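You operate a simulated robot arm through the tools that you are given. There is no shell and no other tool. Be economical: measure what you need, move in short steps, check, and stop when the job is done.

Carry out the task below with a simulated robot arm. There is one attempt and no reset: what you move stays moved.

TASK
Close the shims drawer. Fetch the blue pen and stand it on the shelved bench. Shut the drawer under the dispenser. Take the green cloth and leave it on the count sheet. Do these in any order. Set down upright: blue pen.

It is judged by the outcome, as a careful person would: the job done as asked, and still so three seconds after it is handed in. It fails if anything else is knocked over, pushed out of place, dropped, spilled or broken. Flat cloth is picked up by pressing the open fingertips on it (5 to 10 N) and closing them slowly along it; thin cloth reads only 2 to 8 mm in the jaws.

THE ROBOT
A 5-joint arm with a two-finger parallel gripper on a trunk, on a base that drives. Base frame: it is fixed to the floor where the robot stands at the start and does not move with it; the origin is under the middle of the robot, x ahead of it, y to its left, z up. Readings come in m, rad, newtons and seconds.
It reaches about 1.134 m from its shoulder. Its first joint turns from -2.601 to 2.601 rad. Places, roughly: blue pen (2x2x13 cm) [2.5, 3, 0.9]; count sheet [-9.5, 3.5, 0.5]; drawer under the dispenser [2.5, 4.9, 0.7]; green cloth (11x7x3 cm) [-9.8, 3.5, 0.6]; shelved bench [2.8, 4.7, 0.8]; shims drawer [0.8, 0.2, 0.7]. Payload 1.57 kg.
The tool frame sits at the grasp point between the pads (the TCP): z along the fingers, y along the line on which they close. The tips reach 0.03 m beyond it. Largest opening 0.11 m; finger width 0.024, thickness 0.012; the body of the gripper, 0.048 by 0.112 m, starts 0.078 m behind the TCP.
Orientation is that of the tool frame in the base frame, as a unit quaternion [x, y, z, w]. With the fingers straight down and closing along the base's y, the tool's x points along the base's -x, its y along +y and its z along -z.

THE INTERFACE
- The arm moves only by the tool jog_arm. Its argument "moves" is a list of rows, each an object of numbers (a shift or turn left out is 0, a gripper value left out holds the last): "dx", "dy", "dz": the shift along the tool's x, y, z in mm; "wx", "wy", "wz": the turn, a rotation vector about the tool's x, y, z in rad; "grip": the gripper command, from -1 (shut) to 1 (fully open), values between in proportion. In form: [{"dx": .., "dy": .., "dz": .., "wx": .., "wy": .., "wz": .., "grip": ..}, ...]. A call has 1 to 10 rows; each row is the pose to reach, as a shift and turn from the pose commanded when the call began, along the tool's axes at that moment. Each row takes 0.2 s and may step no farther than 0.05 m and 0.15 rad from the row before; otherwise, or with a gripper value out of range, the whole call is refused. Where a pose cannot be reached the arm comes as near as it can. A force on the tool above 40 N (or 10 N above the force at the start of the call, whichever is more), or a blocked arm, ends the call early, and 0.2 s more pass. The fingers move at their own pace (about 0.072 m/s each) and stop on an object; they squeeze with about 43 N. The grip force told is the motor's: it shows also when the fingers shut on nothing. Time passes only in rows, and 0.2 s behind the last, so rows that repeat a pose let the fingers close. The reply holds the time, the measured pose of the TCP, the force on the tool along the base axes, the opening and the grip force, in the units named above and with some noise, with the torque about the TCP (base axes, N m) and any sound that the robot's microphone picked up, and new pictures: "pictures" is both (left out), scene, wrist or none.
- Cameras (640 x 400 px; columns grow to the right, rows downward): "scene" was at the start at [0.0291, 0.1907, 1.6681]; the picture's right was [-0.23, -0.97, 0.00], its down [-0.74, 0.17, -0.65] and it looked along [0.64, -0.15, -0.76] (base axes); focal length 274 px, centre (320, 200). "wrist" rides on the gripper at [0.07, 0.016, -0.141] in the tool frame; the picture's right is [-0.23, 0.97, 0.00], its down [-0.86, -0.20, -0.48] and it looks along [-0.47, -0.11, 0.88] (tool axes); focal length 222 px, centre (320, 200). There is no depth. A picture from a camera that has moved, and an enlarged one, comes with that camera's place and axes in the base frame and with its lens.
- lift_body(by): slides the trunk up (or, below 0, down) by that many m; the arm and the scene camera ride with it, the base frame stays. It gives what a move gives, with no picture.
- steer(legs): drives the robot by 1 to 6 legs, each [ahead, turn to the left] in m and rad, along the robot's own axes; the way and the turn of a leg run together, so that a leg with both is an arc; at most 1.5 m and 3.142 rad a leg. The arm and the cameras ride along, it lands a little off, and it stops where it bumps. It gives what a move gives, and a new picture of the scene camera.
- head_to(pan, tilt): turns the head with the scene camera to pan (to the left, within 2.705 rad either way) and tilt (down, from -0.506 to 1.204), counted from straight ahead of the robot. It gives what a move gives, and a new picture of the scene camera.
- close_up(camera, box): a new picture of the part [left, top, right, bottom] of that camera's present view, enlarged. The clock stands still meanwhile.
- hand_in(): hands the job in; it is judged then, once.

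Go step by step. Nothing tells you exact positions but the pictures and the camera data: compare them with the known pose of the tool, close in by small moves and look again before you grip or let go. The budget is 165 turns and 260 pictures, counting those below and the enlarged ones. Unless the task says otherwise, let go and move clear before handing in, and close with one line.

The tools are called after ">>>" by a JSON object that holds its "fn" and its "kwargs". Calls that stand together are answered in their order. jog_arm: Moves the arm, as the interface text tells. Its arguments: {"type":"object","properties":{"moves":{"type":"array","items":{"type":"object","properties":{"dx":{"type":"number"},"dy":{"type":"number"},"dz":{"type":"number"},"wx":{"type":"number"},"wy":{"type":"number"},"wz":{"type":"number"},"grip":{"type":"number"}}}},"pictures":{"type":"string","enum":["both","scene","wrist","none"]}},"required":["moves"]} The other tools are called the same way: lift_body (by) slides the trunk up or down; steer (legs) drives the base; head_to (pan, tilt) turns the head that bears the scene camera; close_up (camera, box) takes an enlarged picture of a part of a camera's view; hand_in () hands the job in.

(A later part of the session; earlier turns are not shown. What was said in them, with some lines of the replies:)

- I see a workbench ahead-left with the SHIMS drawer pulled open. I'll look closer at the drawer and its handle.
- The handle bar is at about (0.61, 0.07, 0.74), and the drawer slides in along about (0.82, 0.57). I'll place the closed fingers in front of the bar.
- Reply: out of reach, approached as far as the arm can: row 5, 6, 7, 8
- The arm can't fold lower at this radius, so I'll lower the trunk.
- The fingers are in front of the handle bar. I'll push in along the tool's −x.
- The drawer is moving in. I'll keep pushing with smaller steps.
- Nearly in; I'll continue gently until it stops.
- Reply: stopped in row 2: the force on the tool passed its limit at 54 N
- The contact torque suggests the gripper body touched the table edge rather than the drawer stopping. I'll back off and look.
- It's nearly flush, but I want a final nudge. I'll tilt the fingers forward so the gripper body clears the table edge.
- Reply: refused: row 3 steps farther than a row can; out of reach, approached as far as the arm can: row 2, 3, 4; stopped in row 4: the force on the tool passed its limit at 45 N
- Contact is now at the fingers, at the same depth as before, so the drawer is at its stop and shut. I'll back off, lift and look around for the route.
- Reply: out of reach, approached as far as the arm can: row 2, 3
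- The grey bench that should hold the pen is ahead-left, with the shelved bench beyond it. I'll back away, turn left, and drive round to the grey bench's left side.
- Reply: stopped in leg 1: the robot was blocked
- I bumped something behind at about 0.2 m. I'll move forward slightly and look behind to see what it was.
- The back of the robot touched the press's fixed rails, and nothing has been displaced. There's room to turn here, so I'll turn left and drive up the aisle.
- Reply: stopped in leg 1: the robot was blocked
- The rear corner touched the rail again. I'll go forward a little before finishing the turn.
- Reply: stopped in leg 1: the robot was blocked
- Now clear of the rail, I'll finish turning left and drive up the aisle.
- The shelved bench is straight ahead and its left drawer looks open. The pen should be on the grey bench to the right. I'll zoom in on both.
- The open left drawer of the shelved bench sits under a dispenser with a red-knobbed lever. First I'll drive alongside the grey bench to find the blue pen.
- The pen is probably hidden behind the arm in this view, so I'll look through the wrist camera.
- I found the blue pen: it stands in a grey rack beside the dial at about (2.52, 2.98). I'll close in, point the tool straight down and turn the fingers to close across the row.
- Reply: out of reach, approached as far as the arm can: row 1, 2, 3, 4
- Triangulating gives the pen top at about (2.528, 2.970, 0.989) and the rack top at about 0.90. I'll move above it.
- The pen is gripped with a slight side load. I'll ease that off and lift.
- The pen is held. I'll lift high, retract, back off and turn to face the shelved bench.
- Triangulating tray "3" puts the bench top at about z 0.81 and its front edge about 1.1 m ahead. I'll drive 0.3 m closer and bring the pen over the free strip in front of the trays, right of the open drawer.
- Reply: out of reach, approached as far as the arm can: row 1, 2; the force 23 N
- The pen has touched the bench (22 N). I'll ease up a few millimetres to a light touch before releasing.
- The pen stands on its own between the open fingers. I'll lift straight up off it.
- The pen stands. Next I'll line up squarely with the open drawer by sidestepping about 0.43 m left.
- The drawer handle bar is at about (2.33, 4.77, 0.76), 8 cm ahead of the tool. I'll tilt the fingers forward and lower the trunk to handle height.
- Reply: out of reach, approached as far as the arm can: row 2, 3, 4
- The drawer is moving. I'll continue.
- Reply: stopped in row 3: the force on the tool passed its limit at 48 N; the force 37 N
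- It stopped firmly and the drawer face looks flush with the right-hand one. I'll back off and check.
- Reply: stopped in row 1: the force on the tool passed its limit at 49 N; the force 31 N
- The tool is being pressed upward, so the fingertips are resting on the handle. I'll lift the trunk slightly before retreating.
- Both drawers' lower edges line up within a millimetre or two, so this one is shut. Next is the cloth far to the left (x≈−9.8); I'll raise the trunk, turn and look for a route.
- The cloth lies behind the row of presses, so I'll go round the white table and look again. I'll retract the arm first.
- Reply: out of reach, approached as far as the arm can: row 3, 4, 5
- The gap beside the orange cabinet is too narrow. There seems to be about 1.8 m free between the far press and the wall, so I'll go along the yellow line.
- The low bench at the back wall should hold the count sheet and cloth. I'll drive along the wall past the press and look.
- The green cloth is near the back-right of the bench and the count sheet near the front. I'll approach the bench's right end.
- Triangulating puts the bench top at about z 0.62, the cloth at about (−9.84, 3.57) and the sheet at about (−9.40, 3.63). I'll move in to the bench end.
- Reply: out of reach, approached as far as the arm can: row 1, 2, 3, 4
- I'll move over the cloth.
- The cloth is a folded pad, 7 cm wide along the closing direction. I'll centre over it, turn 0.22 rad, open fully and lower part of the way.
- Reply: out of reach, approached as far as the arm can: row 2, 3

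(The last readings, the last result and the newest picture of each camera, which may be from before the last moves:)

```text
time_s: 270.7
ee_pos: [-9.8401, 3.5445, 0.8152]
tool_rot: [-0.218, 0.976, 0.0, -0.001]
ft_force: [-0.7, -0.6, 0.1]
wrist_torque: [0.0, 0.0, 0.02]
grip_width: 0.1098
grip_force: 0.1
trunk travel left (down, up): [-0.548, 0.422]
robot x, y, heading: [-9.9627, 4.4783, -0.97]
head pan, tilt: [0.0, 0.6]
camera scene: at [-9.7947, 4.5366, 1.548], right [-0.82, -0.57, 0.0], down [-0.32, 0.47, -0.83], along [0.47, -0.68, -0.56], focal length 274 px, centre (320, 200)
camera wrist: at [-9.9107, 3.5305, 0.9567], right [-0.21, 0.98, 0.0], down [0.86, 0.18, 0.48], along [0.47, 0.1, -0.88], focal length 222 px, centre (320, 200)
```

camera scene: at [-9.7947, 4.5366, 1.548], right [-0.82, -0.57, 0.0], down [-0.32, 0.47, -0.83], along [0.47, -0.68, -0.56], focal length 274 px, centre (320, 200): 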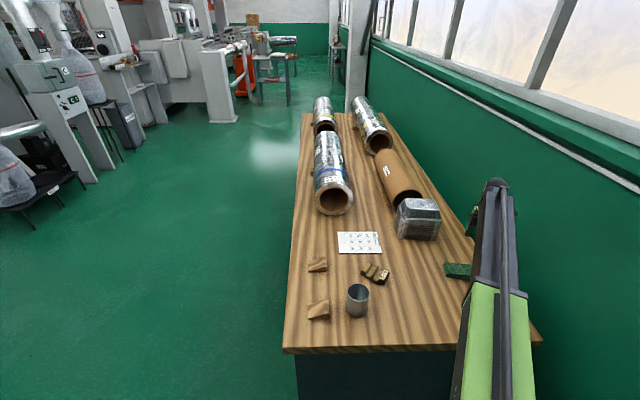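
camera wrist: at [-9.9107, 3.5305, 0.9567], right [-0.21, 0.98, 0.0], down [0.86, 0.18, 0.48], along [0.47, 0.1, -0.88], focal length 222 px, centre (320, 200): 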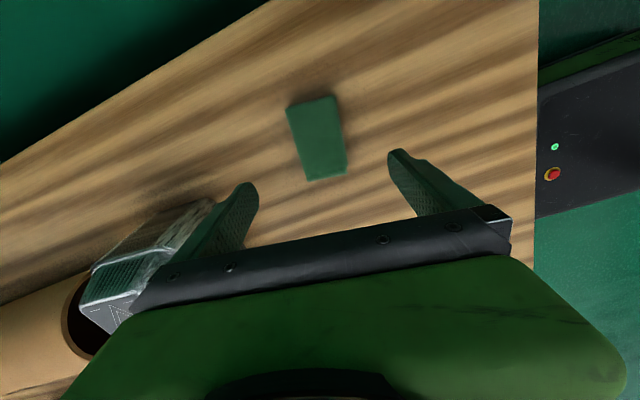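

The cloth lies centred and aligned between the fingers, with its top at about z 0.65. I'll lower in stages and watch the force.

>>> {"fn": "lift_body", "kwargs": {"by": -0.125}}

>>> {"fn": "jog_arm", "kwargs": {"moves": [{"dx": 0}], "pictures": "wrist"}}

```text
time_s: 272.2
ee_pos: [-9.8404, 3.5451, 0.6909]
tool_rot: [-0.218, 0.976, 0.0, -0.001]
ft_force: [-0.1, -0.9, 0.2]
wrist_torque: [-0.01, -0.03, -0.01]
grip_width: 0.1099
grip_force: 0.1
trunk travel left (down, up): [-0.423, 0.547]
robot x, y, heading: [-9.9604, 4.478, -0.971]
head pan, tilt: [0.0, 0.6]
```

```text
time_s: 272.6
ee_pos: [-9.8401, 3.5445, 0.6899]
tool_rot: [-0.218, 0.976, 0.0, -0.001]
ft_force: [0.0, -0.5, 0.1]
wrist_torque: [-0.01, 0.01, 0.01]
grip_width: 0.1099
grip_force: 0.0
trunk travel left (down, up): [-0.423, 0.547]
robot x, y, heading: [-9.9589, 4.4777, -0.966]
head pan, tilt: [0.0, 0.6]
camera wrist: at [-9.9107, 3.5305, 0.8317], right [-0.21, 0.98, 0.0], down [0.86, 0.18, 0.48], along [0.47, 0.1, -0.88], focal length 222 px, centre (320, 200)
```

wrist: 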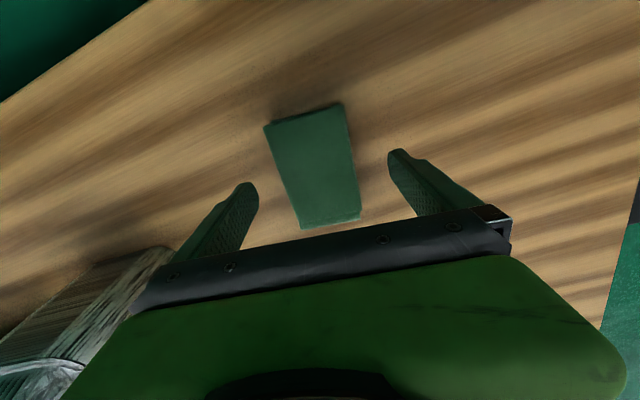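

>>> {"fn": "lift_body", "kwargs": {"by": -0.03}}

>>> {"fn": "close_up", "kwargs": {"camera": "wrist", "box": [200, 90, 440, 250]}}

```text
time_s: 273.4
ee_pos: [-9.8407, 3.5463, 0.6605]
tool_rot: [-0.219, 0.976, 0.0, -0.001]
ft_force: [0.4, 1.0, -0.2]
wrist_torque: [0.03, 0.02, 0.0]
grip_width: 0.1102
grip_force: 0.0
trunk travel left (down, up): [-0.393, 0.577]
robot x, y, heading: [-9.9611, 4.477, -0.969]
head pan, tilt: [0.0, 0.6]
```

```text
2.50 times, centred on (320, 170) of wrist
camera zoom: at [-9.9107, 3.5305, 0.8017], right [-0.21, 0.98, 0.0], down [0.86, 0.18, 0.48], along [0.47, 0.1, -0.88], focal length 555 px, centre (320, 275)
```

zoom: 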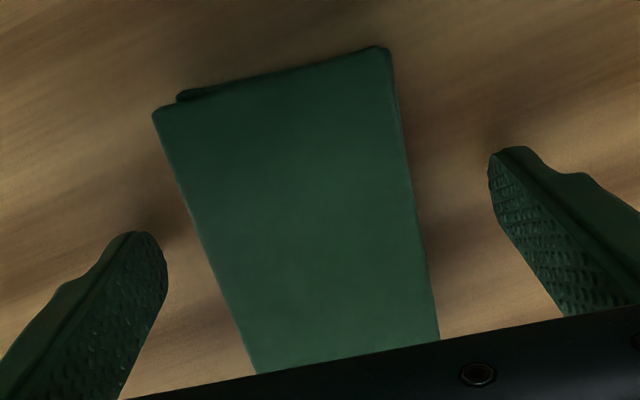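

>>> {"fn": "lift_body", "kwargs": {"by": -0.008}}

>>> {"fn": "lift_body", "kwargs": {"by": -0.006}}

>>> {"fn": "close_up", "kwargs": {"camera": "wrist", "box": [200, 90, 440, 250]}}

```text
time_s: 273.9
ee_pos: [-9.8414, 3.5456, 0.6532]
tool_rot: [-0.218, 0.976, -0.001, -0.001]
ft_force: [-0.4, 0.5, -0.3]
wrist_torque: [-0.01, 0.01, -0.03]
grip_width: 0.1099
grip_force: 0.0
trunk travel left (down, up): [-0.385, 0.585]
robot x, y, heading: [-9.9597, 4.4808, -0.967]
head pan, tilt: [0.0, 0.6]
```

```text
time_s: 274.5
ee_pos: [-9.8423, 3.546, 0.65]
tool_rot: [-0.219, 0.976, 0.0, -0.001]
ft_force: [1.1, 2.5, 32.4]
wrist_torque: [0.77, -0.07, 0.2]
grip_width: 0.1057
grip_force: 0.0
trunk travel left (down, up): [-0.38, 0.59]
robot x, y, heading: [-9.9567, 4.4805, -0.972]
head pan, tilt: [0.0, 0.6]
stopped: the force on the tool passed its limit at 42 N (the readings are from after the stop); the commanded pose is now the measured one
```

```text
2.50 times, centred on (320, 170) of wrist
camera zoom: at [-9.9114, 3.5326, 0.7916], right [-0.21, 0.98, 0.0], down [0.86, 0.18, 0.48], along [0.47, 0.1, -0.88], focal length 555 px, centre (320, 275)
```

zoom: 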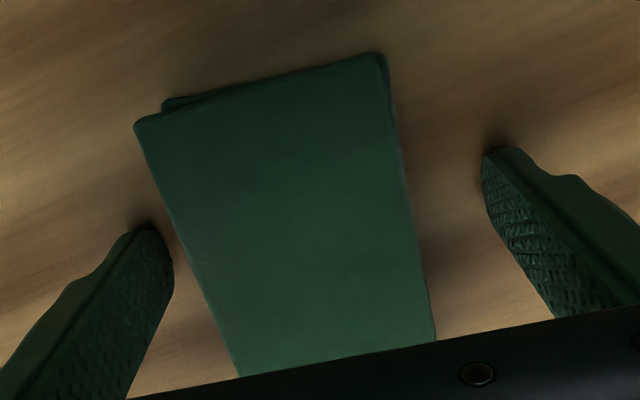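

The tips touched the bench at z≈0.621. I'll raise 5 mm and close slowly on the cloth.

>>> {"fn": "lift_body", "kwargs": {"by": 0.006}}

>>> {"fn": "jog_arm", "kwargs": {"moves": [{"grip": 0.6}, {"grip": 0.4}, {"grip": 0.2}, {"grip": 0.0}, {"grip": -0.2}, {"grip": -0.4}, {"grip": -0.6}, {"grip": -1}, {"grip": -1}, {"grip": -1}], "pictures": "wrist"}}

```text
time_s: 275.0
ee_pos: [-9.8419, 3.5441, 0.6526]
tool_rot: [-0.218, 0.976, 0.001, -0.002]
ft_force: [0.2, -0.6, 0.5]
wrist_torque: [0.02, -0.02, -0.01]
grip_width: 0.11
grip_force: 0.0
trunk travel left (down, up): [-0.386, 0.584]
robot x, y, heading: [-9.9603, 4.4755, -0.967]
head pan, tilt: [0.0, 0.6]
```

```text
time_s: 277.2
ee_pos: [-9.8414, 3.5452, 0.6528]
tool_rot: [-0.218, 0.976, 0.001, -0.001]
ft_force: [0.5, 0.5, -0.9]
wrist_torque: [-0.01, 0.01, 0.0]
grip_width: 0.0668
grip_force: 43.2
trunk travel left (down, up): [-0.386, 0.584]
robot x, y, heading: [-9.96, 4.478, -0.97]
head pan, tilt: [0.0, 0.6]
camera wrist: at [-9.911, 3.5304, 0.7943], right [-0.21, 0.98, 0.0], down [0.86, 0.18, 0.48], along [0.47, 0.1, -0.88], focal length 222 px, centre (320, 200)
```

wrist: 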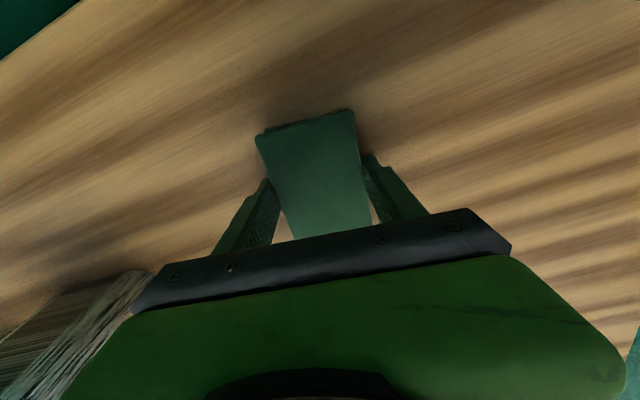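

The cloth is gripped (67 mm). I'll lift it and carry it over the count sheet, whose centre is about (−9.39, 3.615).

>>> {"fn": "lift_body", "kwargs": {"by": 0.25}}

>>> {"fn": "jog_arm", "kwargs": {"moves": [{"dx": -44, "dy": -13}, {"dx": -88, "dy": -26}, {"dx": -131, "dy": -39}, {"dx": -175, "dy": -52}, {"dx": -219, "dy": -64, "wz": -0.05}, {"dx": -263, "dy": -77, "wz": -0.08}, {"dx": -307, "dy": -90, "wz": -0.11}, {"dx": -350, "dy": -103, "wz": -0.14}, {"dx": -394, "dy": -116, "wz": -0.16}, {"dx": -438, "dy": -129, "wz": -0.16}]}}

```text
time_s: 279.8
ee_pos: [-9.8427, 3.5461, 0.9026]
tool_rot: [-0.218, 0.976, 0.001, -0.001]
ft_force: [0.1, -0.8, 0.4]
wrist_torque: [0.02, 0.02, -0.01]
grip_width: 0.0669
grip_force: 43.4
trunk travel left (down, up): [-0.636, 0.334]
robot x, y, heading: [-9.9592, 4.4769, -0.97]
head pan, tilt: [0.0, 0.6]
```

```text
time_s: 282.0
ee_pos: [-9.4383, 3.6879, 0.9031]
tool_rot: [-0.296, 0.955, -0.001, 0.0]
ft_force: [-0.8, 0.6, -1.8]
wrist_torque: [-0.01, 0.0, 0.01]
grip_width: 0.067
grip_force: 42.7
out of reach, approached as far as the arm can: row 4, 5, 6, 7, 8, 9, 10
trunk travel left (down, up): [-0.636, 0.334]
robot x, y, heading: [-9.9617, 4.4812, -0.963]
head pan, tilt: [0.0, 0.6]
camera scene: at [-9.7941, 4.5368, 1.6355], right [-0.82, -0.57, 0.0], down [-0.32, 0.47, -0.83], along [0.47, -0.68, -0.56], focal length 274 px, centre (320, 200)
camera wrist: at [-9.505, 3.6623, 1.0442], right [-0.36, 0.93, 0.0], down [0.82, 0.32, 0.48], along [0.45, 0.17, -0.88], focal length 222 px, centre (320, 200)
```

scene: 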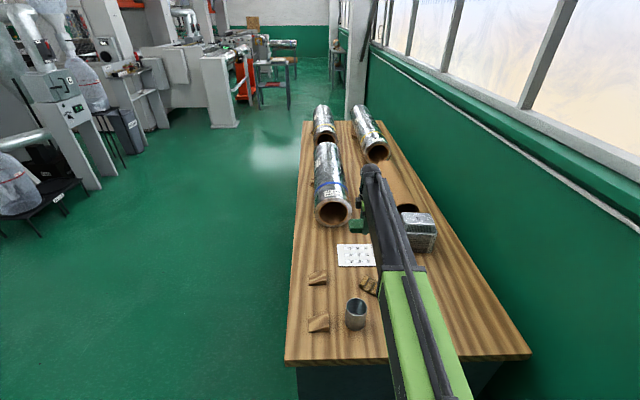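
wrist: 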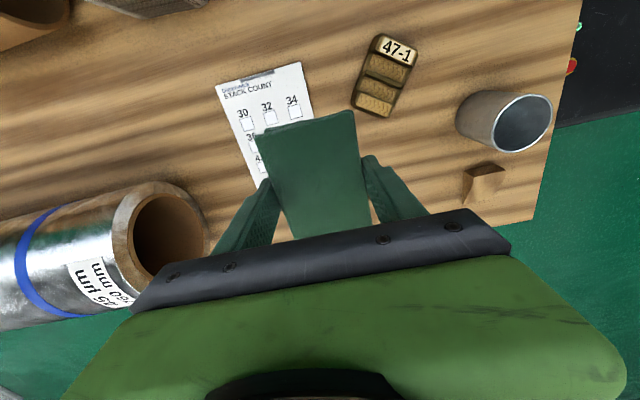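

The arm is at its reach limit, about 8 cm short along the robot's forward direction. I'll creep the base forward 8 cm (about 15 cm is free ahead).

>>> {"fn": "steer", "kwargs": {"legs": [[0.082, 0]]}}

>>> {"fn": "close_up", "kwargs": {"camera": "wrist", "box": [0, 0, 640, 400]}}

```text
time_s: 283.1
ee_pos: [-9.3927, 3.618, 0.9017]
tool_rot: [-0.295, 0.955, 0.0, -0.001]
ft_force: [0.5, -0.6, -0.2]
wrist_torque: [0.02, -0.04, 0.04]
grip_width: 0.067
grip_force: 42.8
trunk travel left (down, up): [-0.636, 0.334]
robot x, y, heading: [-9.9123, 4.4087, -0.972]
head pan, tilt: [0.0, 0.6]
camera scene: at [-9.747, 4.4673, 1.6355], right [-0.82, -0.57, 0.0], down [-0.32, 0.47, -0.82], along [0.47, -0.68, -0.57], focal length 274 px, centre (320, 200)
```

scene: 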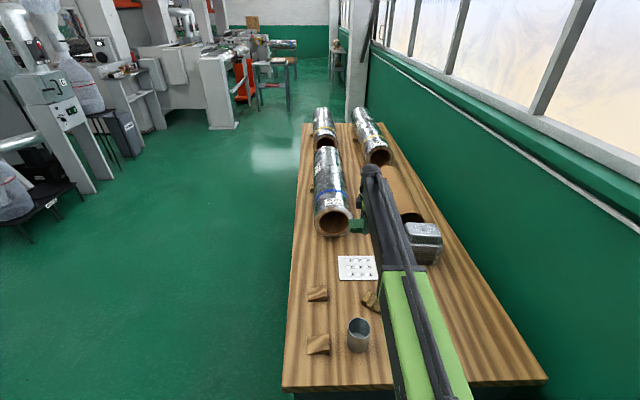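

```text
1.00 times, centred on (320, 200) of wrist (not enlarged: the box is as wide or as high as the picture)
camera zoom: at [-9.4583, 3.5929, 1.0434], right [-0.36, 0.93, 0.0], down [0.82, 0.32, 0.48], along [0.45, 0.17, -0.88], focal length 222 px, centre (320, 200)
```

zoom: 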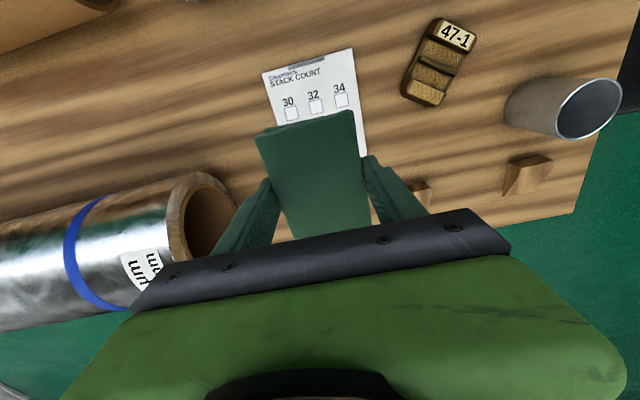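

The cloth is directly above the sheet. Lowering now.

>>> {"fn": "lift_body", "kwargs": {"by": -0.235}}

>>> {"fn": "lift_body", "kwargs": {"by": -0.008}}

>>> {"fn": "lift_body", "kwargs": {"by": -0.005}}

>>> {"fn": "close_up", "kwargs": {"camera": "wrist", "box": [0, 0, 640, 400]}}

```text
time_s: 285.5
ee_pos: [-9.392, 3.6179, 0.6671]
tool_rot: [-0.296, 0.955, -0.002, -0.001]
ft_force: [-0.1, 0.1, -1.3]
wrist_torque: [0.01, 0.03, -0.02]
grip_width: 0.067
grip_force: 43.2
trunk travel left (down, up): [-0.401, 0.569]
robot x, y, heading: [-9.9091, 4.4059, -0.967]
head pan, tilt: [0.0, 0.6]
```

```text
time_s: 286.1
ee_pos: [-9.3922, 3.6182, 0.6599]
tool_rot: [-0.296, 0.955, -0.001, -0.001]
ft_force: [-0.6, -0.3, -0.4]
wrist_torque: [0.05, 0.0, 0.02]
grip_width: 0.0669
grip_force: 42.7
trunk travel left (down, up): [-0.393, 0.577]
robot x, y, heading: [-9.9149, 4.4134, -0.968]
head pan, tilt: [0.0, 0.6]
```

```text
time_s: 286.6
ee_pos: [-9.3917, 3.619, 0.6586]
tool_rot: [-0.296, 0.955, -0.003, 0.0]
ft_force: [0.1, 0.0, 29.8]
wrist_torque: [0.53, 0.21, -0.05]
grip_width: 0.0667
grip_force: 42.8
trunk travel left (down, up): [-0.388, 0.582]
robot x, y, heading: [-9.9152, 4.4081, -0.969]
head pan, tilt: [0.0, 0.6]
stopped: the force on the tool passed its limit at 42 N (the readings are from after the stop); the commanded pose is now the measured one
```

```text
1.00 times, centred on (320, 200) of wrist (not enlarged: the box is as wide or as high as the picture)
camera zoom: at [-9.4593, 3.5945, 0.7998], right [-0.36, 0.93, -0.01], down [0.82, 0.32, 0.48], along [0.45, 0.17, -0.88], focal length 222 px, centre (320, 200)
```

zoom: 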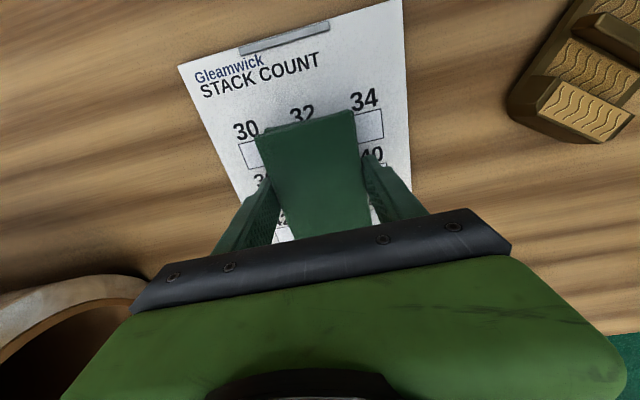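

The cloth is down on the sheet. I'll ease off the pressure, open gently and lift away.

>>> {"fn": "lift_body", "kwargs": {"by": 0.004}}

>>> {"fn": "jog_arm", "kwargs": {"moves": [{"grip": 0.25}, {"grip": 0.35}, {"grip": 0.45}, {"grip": 0.55}, {"grip": 0.65}, {"grip": 0.65}], "pictures": "none"}}

>>> {"fn": "lift_body", "kwargs": {"by": 0.25}}

>>> {"fn": "close_up", "kwargs": {"camera": "wrist", "box": [0, 0, 640, 400]}}

```text
time_s: 287.1
ee_pos: [-9.3901, 3.6178, 0.6589]
tool_rot: [-0.295, 0.955, -0.003, -0.001]
ft_force: [-1.0, 0.7, -1.3]
wrist_torque: [0.01, -0.05, 0.04]
grip_width: 0.0669
grip_force: 42.8
trunk travel left (down, up): [-0.392, 0.578]
robot x, y, heading: [-9.9119, 4.4087, -0.973]
head pan, tilt: [0.0, 0.6]
```

```text
time_s: 288.5
ee_pos: [-9.3912, 3.6176, 0.66]
tool_rot: [-0.296, 0.955, -0.003, 0.0]
ft_force: [-0.3, 0.0, -0.2]
wrist_torque: [0.0, -0.02, 0.02]
grip_width: 0.0907
grip_force: 0.0
trunk travel left (down, up): [-0.392, 0.578]
robot x, y, heading: [-9.9131, 4.4082, -0.97]
head pan, tilt: [0.0, 0.6]
```

```text
time_s: 291.1
ee_pos: [-9.3912, 3.6189, 0.9099]
tool_rot: [-0.295, 0.955, -0.003, 0.0]
ft_force: [-0.4, -0.4, 0.1]
wrist_torque: [-0.03, 0.0, 0.05]
grip_width: 0.0909
grip_force: 0.1
trunk travel left (down, up): [-0.642, 0.328]
robot x, y, heading: [-9.9092, 4.4102, -0.972]
head pan, tilt: [0.0, 0.6]
```

```text
1.00 times, centred on (320, 200) of wrist (not enlarged: the box is as wide or as high as the picture)
camera zoom: at [-9.4582, 3.5929, 1.0508], right [-0.36, 0.93, -0.01], down [0.82, 0.32, 0.48], along [0.45, 0.17, -0.88], focal length 222 px, centre (320, 200)
```

zoom: 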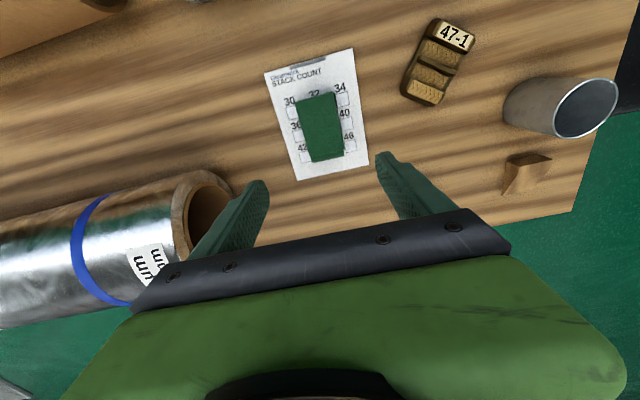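

The cloth lies fully on the count sheet and the gripper is clear above it. Both drawers are shut and the pen is standing, so I'm handing in.

>>> {"fn": "hand_in", "kwargs": {}}

```text
The job is handed in.
```

I finished all four parts and handed the job in. The shims drawer and the drawer under the dispenser are shut, the blue pen stands upright on the shelved bench, and the green cloth lies on the count sheet.
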